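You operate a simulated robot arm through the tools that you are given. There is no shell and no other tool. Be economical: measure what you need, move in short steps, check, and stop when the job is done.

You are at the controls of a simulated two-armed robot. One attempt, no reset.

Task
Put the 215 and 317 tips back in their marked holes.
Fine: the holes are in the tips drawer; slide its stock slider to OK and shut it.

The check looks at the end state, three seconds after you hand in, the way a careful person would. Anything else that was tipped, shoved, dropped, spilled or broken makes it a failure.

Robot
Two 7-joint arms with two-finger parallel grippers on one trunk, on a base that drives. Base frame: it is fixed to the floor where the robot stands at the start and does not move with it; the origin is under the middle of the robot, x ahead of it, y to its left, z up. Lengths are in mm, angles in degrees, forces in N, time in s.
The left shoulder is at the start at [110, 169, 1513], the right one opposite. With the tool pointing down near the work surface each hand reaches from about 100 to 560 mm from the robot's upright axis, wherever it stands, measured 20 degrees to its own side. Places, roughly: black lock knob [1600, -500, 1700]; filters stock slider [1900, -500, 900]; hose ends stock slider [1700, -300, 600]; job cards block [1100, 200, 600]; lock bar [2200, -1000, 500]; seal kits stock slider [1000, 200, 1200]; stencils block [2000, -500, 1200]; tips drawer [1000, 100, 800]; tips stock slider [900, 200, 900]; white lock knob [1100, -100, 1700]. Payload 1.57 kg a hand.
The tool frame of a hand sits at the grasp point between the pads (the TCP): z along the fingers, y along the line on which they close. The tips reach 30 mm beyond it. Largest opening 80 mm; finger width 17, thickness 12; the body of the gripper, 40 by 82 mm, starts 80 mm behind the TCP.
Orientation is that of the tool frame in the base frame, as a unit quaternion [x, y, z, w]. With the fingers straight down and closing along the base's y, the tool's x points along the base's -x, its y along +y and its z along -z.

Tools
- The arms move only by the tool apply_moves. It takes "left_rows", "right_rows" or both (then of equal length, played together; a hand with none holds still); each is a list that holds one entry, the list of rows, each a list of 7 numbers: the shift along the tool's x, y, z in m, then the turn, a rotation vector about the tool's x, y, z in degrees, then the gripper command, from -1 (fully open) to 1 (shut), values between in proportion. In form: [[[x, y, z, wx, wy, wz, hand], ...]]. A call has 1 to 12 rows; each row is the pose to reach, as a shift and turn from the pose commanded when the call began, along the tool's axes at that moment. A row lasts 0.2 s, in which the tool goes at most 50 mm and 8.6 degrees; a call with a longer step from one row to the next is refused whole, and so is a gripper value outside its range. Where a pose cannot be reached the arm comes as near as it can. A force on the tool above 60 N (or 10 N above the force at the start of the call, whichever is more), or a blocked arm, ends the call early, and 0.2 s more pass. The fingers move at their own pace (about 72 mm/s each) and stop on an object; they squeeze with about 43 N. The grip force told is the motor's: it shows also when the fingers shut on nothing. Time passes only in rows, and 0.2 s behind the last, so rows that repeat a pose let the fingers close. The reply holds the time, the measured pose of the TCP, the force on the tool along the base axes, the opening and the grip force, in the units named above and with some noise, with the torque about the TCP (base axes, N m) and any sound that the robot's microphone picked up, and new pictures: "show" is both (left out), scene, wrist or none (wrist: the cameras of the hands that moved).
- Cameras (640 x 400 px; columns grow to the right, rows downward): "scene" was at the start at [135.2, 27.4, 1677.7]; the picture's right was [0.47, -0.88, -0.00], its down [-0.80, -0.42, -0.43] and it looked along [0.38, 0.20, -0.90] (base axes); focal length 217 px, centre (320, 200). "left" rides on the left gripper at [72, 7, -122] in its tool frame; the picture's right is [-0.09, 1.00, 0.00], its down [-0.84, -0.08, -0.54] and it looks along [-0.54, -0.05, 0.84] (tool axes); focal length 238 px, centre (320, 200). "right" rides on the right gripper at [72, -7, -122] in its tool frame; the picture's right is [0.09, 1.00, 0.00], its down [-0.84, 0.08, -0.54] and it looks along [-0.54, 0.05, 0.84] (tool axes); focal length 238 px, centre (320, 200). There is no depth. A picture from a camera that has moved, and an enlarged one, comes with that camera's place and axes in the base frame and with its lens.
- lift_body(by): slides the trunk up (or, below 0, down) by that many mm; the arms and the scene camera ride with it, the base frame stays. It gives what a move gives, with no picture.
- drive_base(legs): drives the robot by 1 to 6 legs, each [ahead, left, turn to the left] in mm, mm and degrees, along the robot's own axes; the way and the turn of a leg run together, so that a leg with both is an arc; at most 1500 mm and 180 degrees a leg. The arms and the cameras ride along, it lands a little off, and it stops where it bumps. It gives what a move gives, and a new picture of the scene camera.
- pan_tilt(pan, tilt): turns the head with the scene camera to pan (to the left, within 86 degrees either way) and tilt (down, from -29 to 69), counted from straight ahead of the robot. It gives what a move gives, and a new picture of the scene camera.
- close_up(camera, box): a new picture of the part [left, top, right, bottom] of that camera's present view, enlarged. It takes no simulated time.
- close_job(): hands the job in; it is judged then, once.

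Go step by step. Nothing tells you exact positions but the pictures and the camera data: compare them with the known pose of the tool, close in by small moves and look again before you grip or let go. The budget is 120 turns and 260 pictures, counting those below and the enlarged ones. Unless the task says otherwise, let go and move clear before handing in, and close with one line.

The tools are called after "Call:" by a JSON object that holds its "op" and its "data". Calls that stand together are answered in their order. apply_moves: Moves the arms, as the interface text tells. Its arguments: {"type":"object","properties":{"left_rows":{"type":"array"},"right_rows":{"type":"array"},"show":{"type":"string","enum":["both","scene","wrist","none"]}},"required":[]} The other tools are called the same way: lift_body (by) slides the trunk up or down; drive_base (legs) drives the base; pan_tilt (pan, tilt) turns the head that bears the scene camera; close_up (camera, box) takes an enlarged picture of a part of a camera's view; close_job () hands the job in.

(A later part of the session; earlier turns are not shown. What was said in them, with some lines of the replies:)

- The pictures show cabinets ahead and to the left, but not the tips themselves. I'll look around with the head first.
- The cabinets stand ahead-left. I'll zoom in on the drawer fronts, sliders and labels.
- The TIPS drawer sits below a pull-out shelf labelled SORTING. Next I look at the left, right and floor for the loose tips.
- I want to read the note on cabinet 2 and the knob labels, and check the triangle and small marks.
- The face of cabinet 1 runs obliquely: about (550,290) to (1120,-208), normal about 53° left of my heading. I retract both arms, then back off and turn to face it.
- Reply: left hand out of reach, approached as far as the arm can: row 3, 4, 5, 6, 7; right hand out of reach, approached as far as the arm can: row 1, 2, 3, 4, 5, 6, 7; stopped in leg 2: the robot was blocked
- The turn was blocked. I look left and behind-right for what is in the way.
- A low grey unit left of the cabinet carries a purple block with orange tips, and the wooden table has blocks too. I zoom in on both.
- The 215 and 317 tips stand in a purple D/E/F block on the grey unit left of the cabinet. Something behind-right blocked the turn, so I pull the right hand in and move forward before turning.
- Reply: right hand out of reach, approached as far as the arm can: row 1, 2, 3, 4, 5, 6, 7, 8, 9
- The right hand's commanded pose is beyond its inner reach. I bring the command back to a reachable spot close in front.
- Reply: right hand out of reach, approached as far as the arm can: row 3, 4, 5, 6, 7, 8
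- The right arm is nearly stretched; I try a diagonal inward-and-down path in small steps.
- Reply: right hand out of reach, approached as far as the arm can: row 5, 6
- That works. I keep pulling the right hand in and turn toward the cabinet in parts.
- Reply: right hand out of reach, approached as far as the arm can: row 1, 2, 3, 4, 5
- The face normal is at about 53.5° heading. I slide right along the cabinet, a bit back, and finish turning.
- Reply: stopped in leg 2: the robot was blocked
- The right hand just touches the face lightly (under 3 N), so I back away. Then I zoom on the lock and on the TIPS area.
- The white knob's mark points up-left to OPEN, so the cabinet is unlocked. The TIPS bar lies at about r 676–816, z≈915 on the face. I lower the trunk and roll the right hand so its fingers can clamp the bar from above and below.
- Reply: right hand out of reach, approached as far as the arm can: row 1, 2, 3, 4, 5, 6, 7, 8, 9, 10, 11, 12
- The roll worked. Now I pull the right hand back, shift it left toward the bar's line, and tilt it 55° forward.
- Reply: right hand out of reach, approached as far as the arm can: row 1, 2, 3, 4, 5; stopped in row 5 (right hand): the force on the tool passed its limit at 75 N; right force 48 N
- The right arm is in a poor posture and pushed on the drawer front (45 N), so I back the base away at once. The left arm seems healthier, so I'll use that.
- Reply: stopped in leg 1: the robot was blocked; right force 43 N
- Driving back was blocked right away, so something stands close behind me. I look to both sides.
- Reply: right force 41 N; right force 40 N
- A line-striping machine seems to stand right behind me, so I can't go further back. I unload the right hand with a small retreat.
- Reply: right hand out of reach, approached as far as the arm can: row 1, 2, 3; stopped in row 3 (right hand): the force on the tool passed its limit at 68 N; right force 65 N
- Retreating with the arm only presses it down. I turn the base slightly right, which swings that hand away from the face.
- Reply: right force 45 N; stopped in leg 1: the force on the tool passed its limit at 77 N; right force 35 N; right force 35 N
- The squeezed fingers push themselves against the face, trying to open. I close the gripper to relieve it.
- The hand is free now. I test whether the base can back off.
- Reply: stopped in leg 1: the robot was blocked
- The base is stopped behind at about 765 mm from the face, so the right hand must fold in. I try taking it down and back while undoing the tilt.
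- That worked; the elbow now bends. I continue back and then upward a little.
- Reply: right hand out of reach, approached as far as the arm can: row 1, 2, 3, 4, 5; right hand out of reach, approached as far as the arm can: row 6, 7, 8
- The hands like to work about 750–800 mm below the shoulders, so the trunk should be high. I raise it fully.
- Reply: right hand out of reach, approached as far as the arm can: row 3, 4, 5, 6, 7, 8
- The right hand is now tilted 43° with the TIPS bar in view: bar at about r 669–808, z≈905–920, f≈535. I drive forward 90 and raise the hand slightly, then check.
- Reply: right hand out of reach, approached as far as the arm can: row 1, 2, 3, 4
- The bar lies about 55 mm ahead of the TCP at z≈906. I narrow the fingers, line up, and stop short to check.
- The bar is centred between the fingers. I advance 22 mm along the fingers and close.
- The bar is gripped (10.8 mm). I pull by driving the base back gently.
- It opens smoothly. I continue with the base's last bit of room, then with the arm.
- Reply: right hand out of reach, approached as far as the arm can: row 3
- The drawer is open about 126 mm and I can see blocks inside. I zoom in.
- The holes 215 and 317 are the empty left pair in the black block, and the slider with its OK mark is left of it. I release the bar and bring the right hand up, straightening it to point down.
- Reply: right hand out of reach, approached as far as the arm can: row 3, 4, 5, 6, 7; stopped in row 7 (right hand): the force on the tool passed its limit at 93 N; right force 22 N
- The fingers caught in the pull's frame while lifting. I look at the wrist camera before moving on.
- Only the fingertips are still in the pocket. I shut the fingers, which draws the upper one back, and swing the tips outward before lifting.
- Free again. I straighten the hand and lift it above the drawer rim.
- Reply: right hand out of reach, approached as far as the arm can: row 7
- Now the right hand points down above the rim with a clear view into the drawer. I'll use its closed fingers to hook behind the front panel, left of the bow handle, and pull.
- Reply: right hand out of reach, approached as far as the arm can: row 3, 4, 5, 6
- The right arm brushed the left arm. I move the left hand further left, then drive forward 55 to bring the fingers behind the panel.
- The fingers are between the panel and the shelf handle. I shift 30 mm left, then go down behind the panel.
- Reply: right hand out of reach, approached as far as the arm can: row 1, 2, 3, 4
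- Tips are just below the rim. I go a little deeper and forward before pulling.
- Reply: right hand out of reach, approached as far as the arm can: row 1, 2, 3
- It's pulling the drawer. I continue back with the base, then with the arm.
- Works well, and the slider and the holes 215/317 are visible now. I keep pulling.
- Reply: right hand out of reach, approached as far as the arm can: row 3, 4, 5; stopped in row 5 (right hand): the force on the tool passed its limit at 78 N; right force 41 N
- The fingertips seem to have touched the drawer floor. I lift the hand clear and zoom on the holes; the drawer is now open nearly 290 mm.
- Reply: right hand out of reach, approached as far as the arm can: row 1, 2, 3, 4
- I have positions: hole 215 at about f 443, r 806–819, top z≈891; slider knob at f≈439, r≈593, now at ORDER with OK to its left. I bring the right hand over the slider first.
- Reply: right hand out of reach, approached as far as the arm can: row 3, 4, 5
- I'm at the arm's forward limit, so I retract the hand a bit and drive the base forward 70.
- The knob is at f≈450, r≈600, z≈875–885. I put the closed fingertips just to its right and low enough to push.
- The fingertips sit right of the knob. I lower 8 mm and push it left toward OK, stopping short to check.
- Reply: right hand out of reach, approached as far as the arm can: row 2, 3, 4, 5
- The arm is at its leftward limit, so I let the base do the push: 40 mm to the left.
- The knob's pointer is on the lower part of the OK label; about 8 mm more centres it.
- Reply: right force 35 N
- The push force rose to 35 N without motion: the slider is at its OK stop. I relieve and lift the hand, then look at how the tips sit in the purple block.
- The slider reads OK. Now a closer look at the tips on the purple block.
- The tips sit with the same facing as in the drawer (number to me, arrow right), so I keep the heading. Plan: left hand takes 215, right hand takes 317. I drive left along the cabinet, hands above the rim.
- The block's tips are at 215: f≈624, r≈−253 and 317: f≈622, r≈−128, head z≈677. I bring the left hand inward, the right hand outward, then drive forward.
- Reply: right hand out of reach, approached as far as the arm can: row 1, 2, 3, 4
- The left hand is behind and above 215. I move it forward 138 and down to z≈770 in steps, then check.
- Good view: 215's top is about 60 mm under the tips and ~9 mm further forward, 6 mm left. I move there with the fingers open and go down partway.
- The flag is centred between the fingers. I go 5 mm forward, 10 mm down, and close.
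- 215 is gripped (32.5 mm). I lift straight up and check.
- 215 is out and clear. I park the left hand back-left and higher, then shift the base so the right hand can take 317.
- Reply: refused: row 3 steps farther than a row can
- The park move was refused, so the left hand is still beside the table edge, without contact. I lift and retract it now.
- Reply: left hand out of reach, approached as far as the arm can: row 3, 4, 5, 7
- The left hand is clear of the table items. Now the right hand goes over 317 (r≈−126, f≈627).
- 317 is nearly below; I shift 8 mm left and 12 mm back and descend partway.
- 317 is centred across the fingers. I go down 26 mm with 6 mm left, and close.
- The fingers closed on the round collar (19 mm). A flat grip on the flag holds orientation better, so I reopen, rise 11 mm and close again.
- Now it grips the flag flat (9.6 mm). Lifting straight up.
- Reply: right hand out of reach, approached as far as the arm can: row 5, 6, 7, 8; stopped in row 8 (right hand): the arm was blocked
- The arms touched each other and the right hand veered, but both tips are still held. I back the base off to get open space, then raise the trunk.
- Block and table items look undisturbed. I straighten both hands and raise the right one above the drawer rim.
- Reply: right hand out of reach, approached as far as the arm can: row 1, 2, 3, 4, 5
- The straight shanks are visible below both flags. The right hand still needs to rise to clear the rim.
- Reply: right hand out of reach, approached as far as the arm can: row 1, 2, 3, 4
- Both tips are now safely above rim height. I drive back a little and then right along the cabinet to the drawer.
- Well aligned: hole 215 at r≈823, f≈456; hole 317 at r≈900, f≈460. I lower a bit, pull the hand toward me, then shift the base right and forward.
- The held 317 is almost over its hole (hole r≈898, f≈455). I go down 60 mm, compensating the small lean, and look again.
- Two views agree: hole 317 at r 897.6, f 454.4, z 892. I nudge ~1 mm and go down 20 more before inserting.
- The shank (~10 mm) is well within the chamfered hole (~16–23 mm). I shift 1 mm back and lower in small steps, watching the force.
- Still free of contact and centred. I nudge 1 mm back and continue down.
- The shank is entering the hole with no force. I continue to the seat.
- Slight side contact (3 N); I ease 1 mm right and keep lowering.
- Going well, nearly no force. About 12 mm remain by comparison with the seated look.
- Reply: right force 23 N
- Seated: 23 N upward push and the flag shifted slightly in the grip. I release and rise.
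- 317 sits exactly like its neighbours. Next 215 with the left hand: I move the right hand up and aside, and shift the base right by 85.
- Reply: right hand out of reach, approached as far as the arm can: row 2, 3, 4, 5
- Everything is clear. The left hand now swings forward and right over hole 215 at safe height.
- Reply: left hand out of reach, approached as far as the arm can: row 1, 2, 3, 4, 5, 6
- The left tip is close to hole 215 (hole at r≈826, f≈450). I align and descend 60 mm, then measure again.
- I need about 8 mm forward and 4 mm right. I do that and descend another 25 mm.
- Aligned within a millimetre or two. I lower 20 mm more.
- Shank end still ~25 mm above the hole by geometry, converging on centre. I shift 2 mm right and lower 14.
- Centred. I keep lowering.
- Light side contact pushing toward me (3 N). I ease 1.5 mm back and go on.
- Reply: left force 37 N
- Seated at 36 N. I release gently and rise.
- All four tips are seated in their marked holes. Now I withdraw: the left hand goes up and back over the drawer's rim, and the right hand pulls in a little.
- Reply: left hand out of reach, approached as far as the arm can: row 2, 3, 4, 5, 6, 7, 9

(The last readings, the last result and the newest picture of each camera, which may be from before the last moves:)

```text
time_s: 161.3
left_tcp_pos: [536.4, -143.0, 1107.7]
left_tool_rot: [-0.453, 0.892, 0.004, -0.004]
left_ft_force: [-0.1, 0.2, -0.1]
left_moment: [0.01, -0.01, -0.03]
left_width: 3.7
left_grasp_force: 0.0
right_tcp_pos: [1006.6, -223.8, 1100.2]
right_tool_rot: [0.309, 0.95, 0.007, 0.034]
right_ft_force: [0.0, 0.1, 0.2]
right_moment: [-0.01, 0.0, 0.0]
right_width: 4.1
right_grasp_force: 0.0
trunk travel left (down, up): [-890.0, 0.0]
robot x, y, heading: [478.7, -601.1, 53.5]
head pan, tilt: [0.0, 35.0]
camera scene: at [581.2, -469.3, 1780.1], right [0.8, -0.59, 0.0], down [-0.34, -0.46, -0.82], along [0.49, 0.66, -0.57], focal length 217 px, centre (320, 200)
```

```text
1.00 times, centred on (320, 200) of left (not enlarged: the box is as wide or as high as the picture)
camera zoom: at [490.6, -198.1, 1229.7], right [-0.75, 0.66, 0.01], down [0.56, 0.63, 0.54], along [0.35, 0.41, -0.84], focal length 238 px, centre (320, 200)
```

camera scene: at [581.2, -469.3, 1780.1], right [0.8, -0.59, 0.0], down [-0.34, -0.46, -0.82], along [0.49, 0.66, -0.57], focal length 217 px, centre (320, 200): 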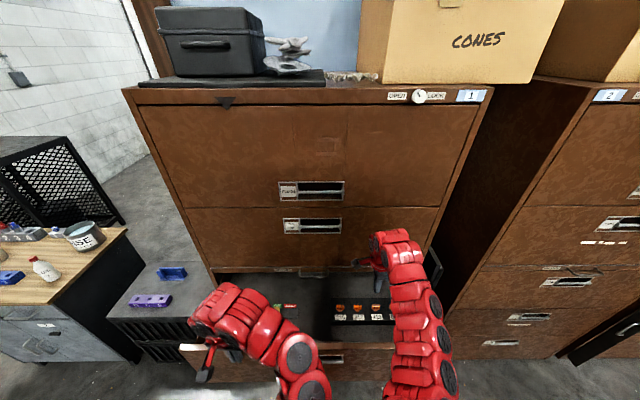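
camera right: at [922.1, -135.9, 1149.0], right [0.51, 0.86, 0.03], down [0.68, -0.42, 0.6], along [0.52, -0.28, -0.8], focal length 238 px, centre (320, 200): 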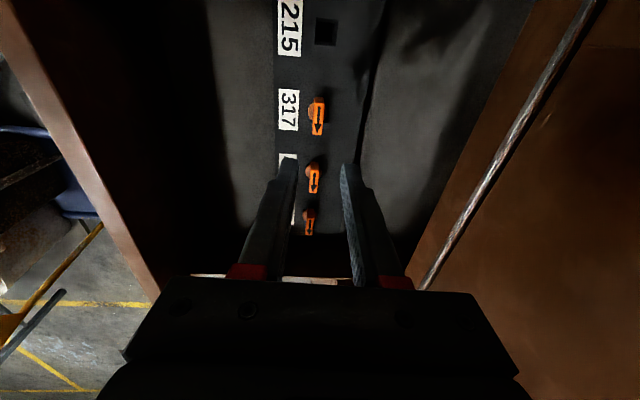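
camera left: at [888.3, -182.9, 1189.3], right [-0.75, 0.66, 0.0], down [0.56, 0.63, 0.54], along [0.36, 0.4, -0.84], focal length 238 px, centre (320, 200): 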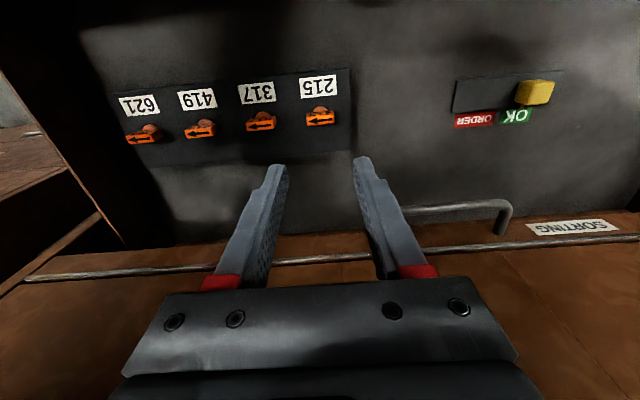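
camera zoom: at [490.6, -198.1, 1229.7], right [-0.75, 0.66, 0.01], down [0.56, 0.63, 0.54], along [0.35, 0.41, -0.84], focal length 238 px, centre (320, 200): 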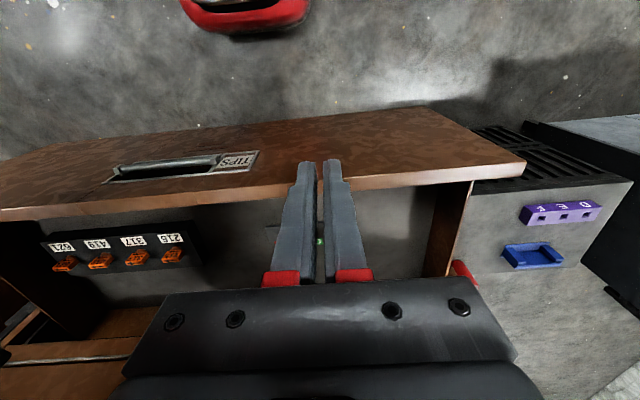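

The left hand is just in front of the drawer panel. I lower it to panel height and tilt the fingertips forward about 25°.

Call:
{"op": "apply_moves", "data": {"left_rows": [[[0.0, 0, 0.04, 0, 0, 0, 1], [0.0, 0, 0.08, 0, 0, 0, 1], [0.0, 0, 0.12, 0, 0, 0, 1], [0.0, 0, 0.16, 0, 0, 0, 1], [0, 0, 0.19, 0, -6, 0, 1], [0, 0, 0.2, 0, -13, 0, 1], [0, 0, 0.2, 0, -20, 0, 1], [0, 0, 0.2, 0, -26, 0, 1]]], "show": "both"}}

```text
time_s: 163.1
left_tcp_pos: [533.1, -141.6, 908.3]
left_tool_rot: [-0.44, 0.869, 0.106, 0.199]
left_ft_force: [0.3, 0.6, -0.1]
left_moment: [0.02, 0.02, 0.01]
left_width: 0.2
left_grasp_force: 21.0
right_tcp_pos: [1005.3, -223.8, 1102.1]
right_tool_rot: [0.309, 0.95, 0.007, 0.035]
right_ft_force: [-0.1, 0.0, -0.1]
right_moment: [0.02, -0.03, -0.01]
right_width: 4.2
right_grasp_force: 0.1
trunk travel left (down, up): [-890.0, 0.0]
robot x, y, heading: [476.8, -601.4, 53.7]
head pan, tilt: [0.0, 35.0]
camera scene: at [578.1, -469.4, 1780.3], right [0.81, -0.59, 0.0], down [-0.34, -0.46, -0.82], along [0.49, 0.66, -0.57], focal length 217 px, centre (320, 200)
camera left: at [458.5, -234.4, 986.7], right [-0.75, 0.65, 0.05], down [0.37, 0.36, 0.85], along [0.54, 0.66, -0.52], focal length 238 px, centre (320, 200)
```

scene: 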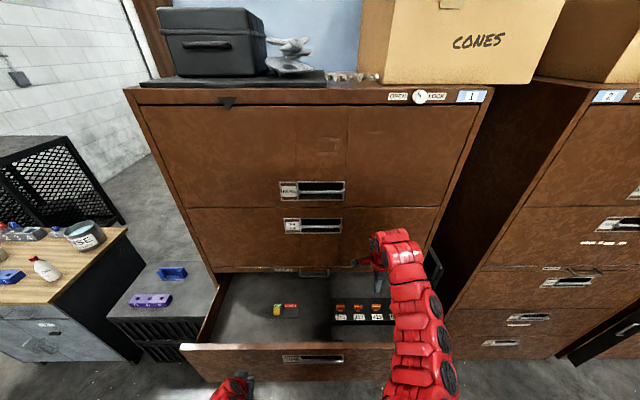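
left: 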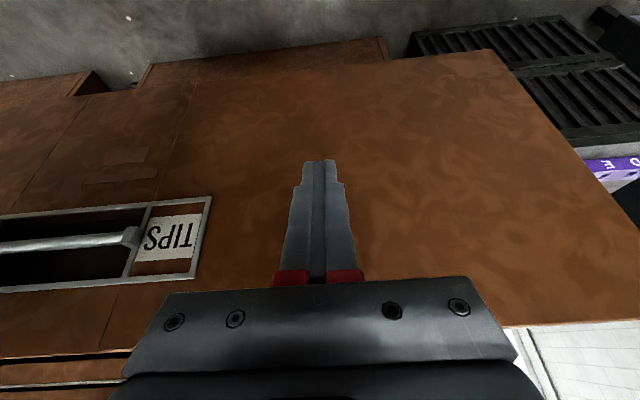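

The view is clean: tips seated, slider on OK, fingertips facing the panel. I push the drawer first with the base, then with the arm.

Call:
{"op": "drive_base", "data": {"legs": [[65, 0, 0]]}}

Call:
{"op": "apply_moves", "data": {"left_rows": [[[-0.018, 0, 0.009, 0, 0, 0, 1], [-0.036, 0, 0.0175, 0, 0, 0, 1], [-0.054, 0, 0.026, 0, 0, 0, 1], [-0.072, 0, 0.035, 0, 0, 0, 1], [-0.09, 0, 0.044, 0, 0, 0, 1]]], "show": "scene"}}

```text
time_s: 164.1
left_tcp_pos: [569.2, -92.4, 909.9]
left_tool_rot: [-0.441, 0.869, 0.107, 0.199]
left_ft_force: [0.1, 0.6, -0.2]
left_moment: [0.05, 0.0, -0.01]
left_width: 0.0
left_grasp_force: 21.8
right_tcp_pos: [1040.6, -173.8, 1104.1]
right_tool_rot: [0.309, 0.95, 0.009, 0.035]
right_ft_force: [-0.7, -0.7, -0.4]
right_moment: [0.03, -0.01, 0.01]
right_width: 4.0
right_grasp_force: 0.0
trunk travel left (down, up): [-890.0, 0.0]
robot x, y, heading: [516.0, -551.7, 53.8]
head pan, tilt: [0.0, 35.0]
camera scene: at [613.5, -421.4, 1780.9], right [0.81, -0.59, 0.0], down [-0.34, -0.46, -0.82], along [0.49, 0.66, -0.57], focal length 217 px, centre (320, 200)
```

scene: 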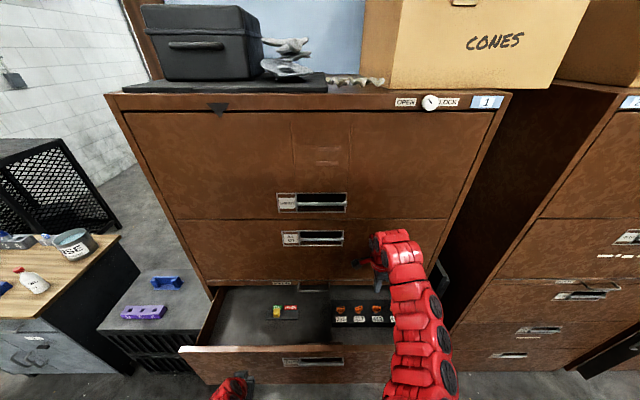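

```text
time_s: 165.3
left_tcp_pos: [629.1, -9.8, 907.5]
left_tool_rot: [-0.44, 0.87, 0.106, 0.197]
left_ft_force: [-2.5, -5.6, 5.9]
left_moment: [0.03, 0.02, 0.04]
left_width: 0.0
left_grasp_force: 21.0
right_tcp_pos: [1043.3, -170.8, 1101.7]
right_tool_rot: [0.309, 0.95, 0.007, 0.036]
right_ft_force: [0.3, 0.1, -0.2]
right_moment: [-0.03, 0.03, 0.0]
right_width: 4.1
right_grasp_force: 0.1
trunk travel left (down, up): [-890.0, 0.0]
robot x, y, heading: [517.5, -550.9, 53.9]
head pan, tilt: [0.0, 35.0]
camera scene: at [616.8, -415.7, 1780.2], right [0.81, -0.59, 0.0], down [-0.34, -0.46, -0.82], along [0.49, 0.66, -0.57], focal length 217 px, centre (320, 200)
```

scene: 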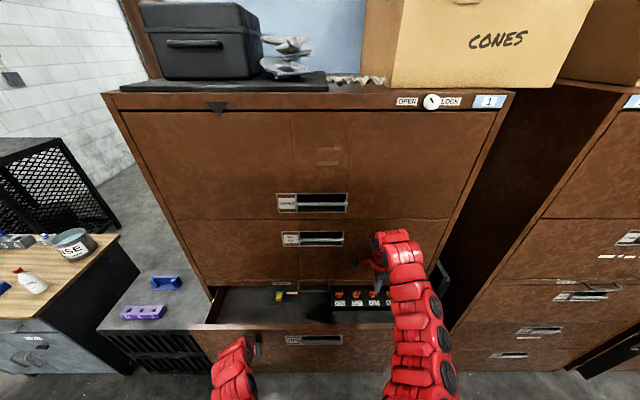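

The drawer slides in with light force. I continue with the arm.

Call:
{"op": "apply_moves", "data": {"left_rows": [[[-0.018, 0, 0.009, 0, 0, 0, 1], [-0.036, 0, 0.0175, 0, 0, 0, 1], [-0.054, 0, 0.026, 0, 0, 0, 1], [-0.072, 0, 0.035, 0, 0, 0, 1], [-0.09, 0, 0.044, 0, 0, 0, 1], [-0.108, 0, 0.0525, 0, 0, 0, 1], [-0.122, 0, 0.059, 0, 0, 0, 1]]], "show": "both"}}

```text
time_s: 166.9
left_tcp_pos: [709.9, 102.3, 908.6]
left_tool_rot: [-0.44, 0.869, 0.106, 0.198]
left_ft_force: [0.1, 0.1, 0.0]
left_moment: [-0.01, 0.01, -0.03]
left_width: 0.0
left_grasp_force: 21.5
right_tcp_pos: [1042.3, -171.1, 1100.8]
right_tool_rot: [0.308, 0.951, 0.007, 0.035]
right_ft_force: [-0.7, 0.1, -0.3]
right_moment: [-0.05, 0.0, -0.02]
right_width: 4.1
right_grasp_force: 0.0
trunk travel left (down, up): [-890.0, 0.0]
robot x, y, heading: [514.5, -552.0, 53.5]
head pan, tilt: [0.0, 35.0]
camera scene: at [617.4, -415.3, 1780.0], right [0.81, -0.59, 0.0], down [-0.34, -0.46, -0.82], along [0.48, 0.66, -0.57], focal length 217 px, centre (320, 200)
camera left: at [636.0, 9.8, 986.0], right [-0.76, 0.65, 0.05], down [0.37, 0.36, 0.85], along [0.54, 0.66, -0.52], focal length 238 px, centre (320, 200)
```

scene: 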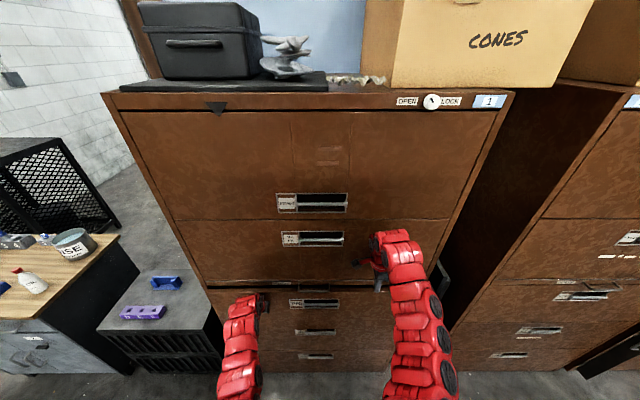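
left: 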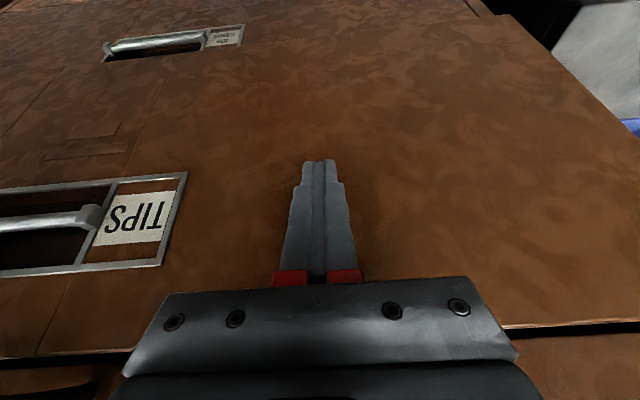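

Nearly shut. I push the last bit gently until it stops.

Call:
{"op": "apply_moves", "data": {"left_rows": [[[-0.01, 0, 0.005, 0, 0, 0, 1], [-0.02, 0, 0.01, 0, 0, 0, 1], [-0.027, 0, 0.0132, 0, 0, 0, 1], [-0.034, 0, 0.0165, 0, 0, 0, 1]]], "show": "both"}}

Call:
{"op": "close_up", "data": {"camera": "scene", "box": [200, 260, 392, 380]}}

```text
time_s: 167.9
left_tcp_pos: [727.4, 125.8, 906.7]
left_tool_rot: [-0.442, 0.87, 0.104, 0.193]
left_ft_force: [-20.9, -30.0, -2.5]
left_moment: [-0.66, 0.69, -0.02]
left_width: 0.2
left_grasp_force: 21.1
right_tcp_pos: [1040.8, -173.8, 1103.1]
right_tool_rot: [0.307, 0.951, 0.008, 0.036]
right_ft_force: [-0.6, 0.1, 0.4]
right_moment: [0.02, 0.0, 0.01]
right_width: 4.0
right_grasp_force: 0.0
trunk travel left (down, up): [-890.0, 0.0]
robot x, y, heading: [519.5, -553.2, 53.9]
head pan, tilt: [0.0, 35.0]
camera scene: at [612.7, -422.2, 1780.8], right [0.81, -0.59, 0.0], down [-0.34, -0.46, -0.82], along [0.49, 0.66, -0.57], focal length 217 px, centre (320, 200)
camera left: at [653.5, 33.2, 986.6], right [-0.75, 0.65, 0.05], down [0.38, 0.37, 0.85], along [0.54, 0.66, -0.53], focal length 238 px, centre (320, 200)
```

scene: 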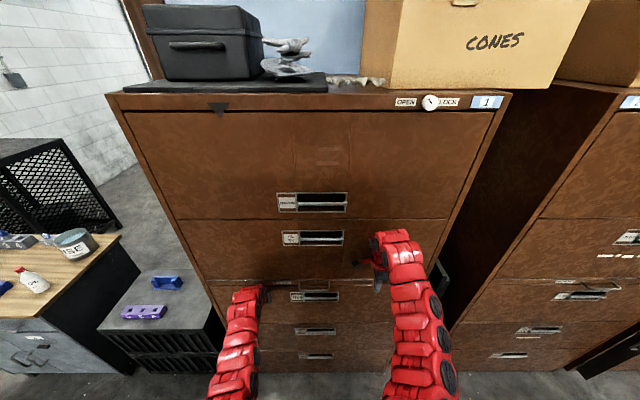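
left: 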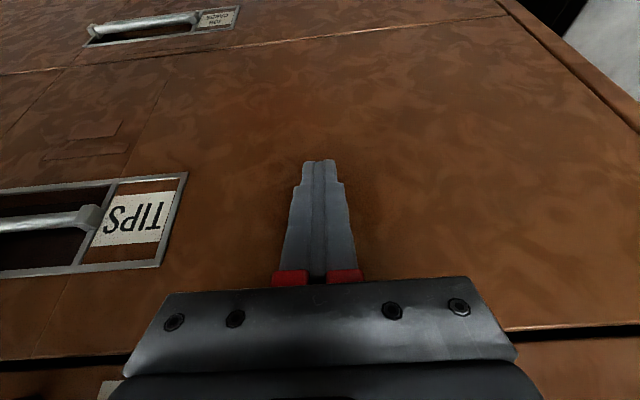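

```text
3.33 times, centred on (296, 320) of scene
camera zoom: at [612.7, -422.2, 1780.8], right [0.81, -0.59, 0.0], down [-0.34, -0.46, -0.82], along [0.49, 0.66, -0.57], focal length 722 px, centre (400, -200)
```

zoom: 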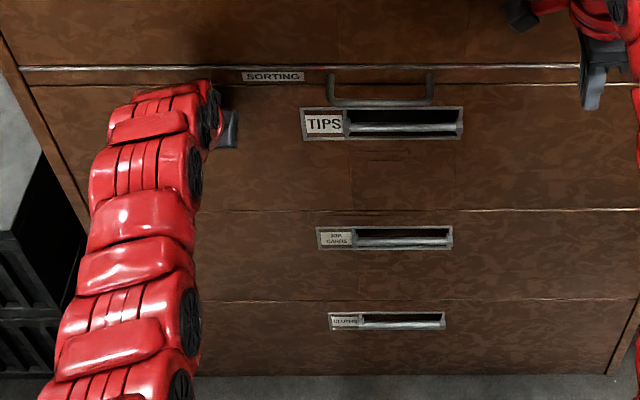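

The drawer is flush and met its stop (36 N). I back the hand off and move clear.

Call:
{"op": "apply_moves", "data": {"left_rows": [[[0.02, 0, -0.01, 0, 0, 0, 1], [0.04, 0, -0.02, 0, 0, 0, 1], [0.06, 0, -0.03, 0, 0, 0, 1], [0.09, 0, -0.044, 0, 0, 0, 1]]], "show": "none"}}

Call:
{"op": "drive_base", "data": {"legs": [[-60, 0, 0]]}}

Call:
{"op": "close_up", "data": {"camera": "scene", "box": [180, 230, 436, 390]}}

Call:
{"op": "close_up", "data": {"camera": "left", "box": [0, 0, 640, 400]}}

```text
time_s: 168.9
left_tcp_pos: [675.8, 48.2, 909.4]
left_tool_rot: [-0.441, 0.869, 0.105, 0.197]
left_ft_force: [0.5, -0.4, -0.2]
left_moment: [-0.01, 0.02, -0.01]
left_width: 0.1
left_grasp_force: 21.4
right_tcp_pos: [1043.5, -171.3, 1101.6]
right_tool_rot: [0.309, 0.95, 0.007, 0.035]
right_ft_force: [-0.2, -0.3, 0.5]
right_moment: [-0.02, 0.02, 0.02]
right_width: 3.9
right_grasp_force: 0.0
trunk travel left (down, up): [-890.0, 0.0]
robot x, y, heading: [520.3, -551.8, 53.6]
head pan, tilt: [0.0, 35.0]
```

```text
time_s: 169.9
left_tcp_pos: [642.4, 5.3, 905.6]
left_tool_rot: [-0.441, 0.87, 0.105, 0.196]
left_ft_force: [1.0, -0.1, -0.5]
left_moment: [-0.01, 0.0, -0.02]
left_width: 0.1
left_grasp_force: 21.2
right_tcp_pos: [1010.0, -215.0, 1099.0]
right_tool_rot: [0.308, 0.951, 0.006, 0.035]
right_ft_force: [0.7, -0.1, -0.1]
right_moment: [-0.01, -0.01, 0.0]
right_width: 4.2
right_grasp_force: 0.0
trunk travel left (down, up): [-890.0, 0.0]
robot x, y, heading: [479.5, -597.3, 53.8]
head pan, tilt: [0.0, 35.0]
camera scene: at [585.1, -459.3, 1779.5], right [0.81, -0.59, 0.0], down [-0.34, -0.46, -0.82], along [0.48, 0.66, -0.58], focal length 217 px, centre (320, 200)
```

scene: 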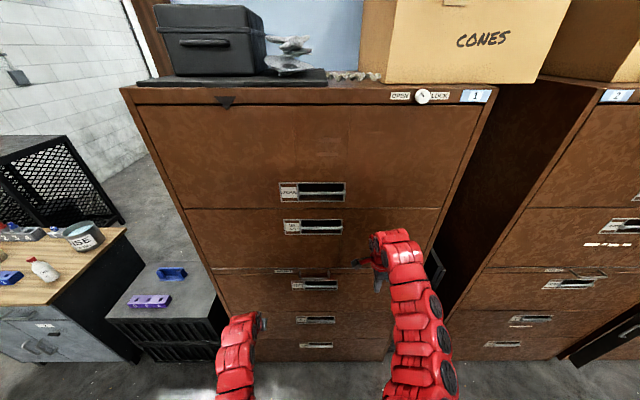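

```text
2.50 times, centred on (308, 310) of scene
camera zoom: at [585.1, -459.3, 1779.5], right [0.81, -0.59, 0.0], down [-0.34, -0.46, -0.82], along [0.48, 0.66, -0.58], focal length 542 px, centre (350, -75)
```

zoom: 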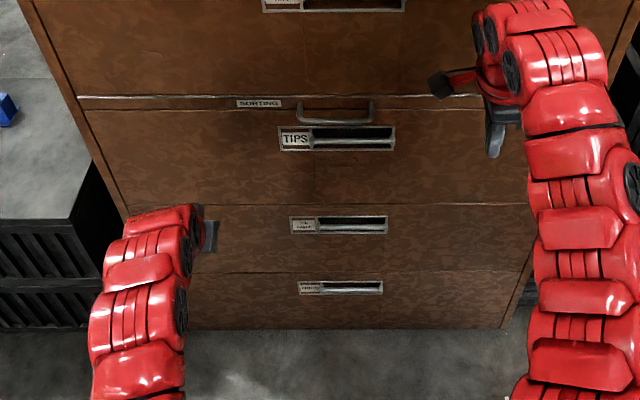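

```text
1.00 times, centred on (320, 200) of left (not enlarged: the box is as wide or as high as the picture)
camera zoom: at [568.3, -88.1, 984.8], right [-0.75, 0.65, 0.05], down [0.38, 0.37, 0.85], along [0.54, 0.66, -0.52], focal length 238 px, centre (320, 200)
```

zoom: 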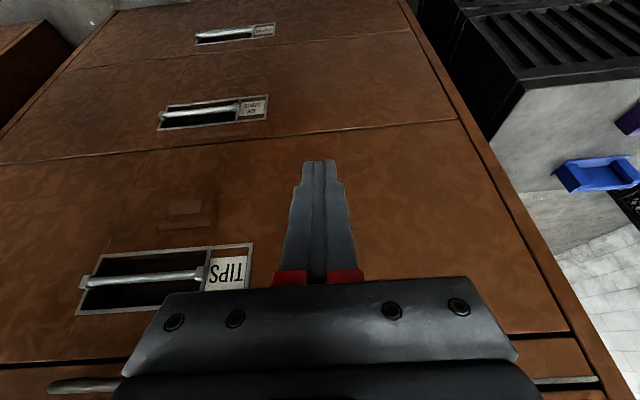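

The TIPS drawer is flush and both hands are clear. The other drawers look untouched, and so do the grey unit and the table. Handing in.

Call:
{"op": "close_job", "data": {}}

```text
The job is handed in.
```

I put the 215 and 317 tips in their marked holes, moved the tips slider to OK and shut the drawer flush; I handed the job in, but the result hasn't been shown. Along the way the right hand pressed on the drawer front a few times (peaks up to 93 N), and the base stopped twice against something behind it that I couldn't see. In the last pictures nothing in view looks moved or damaged.
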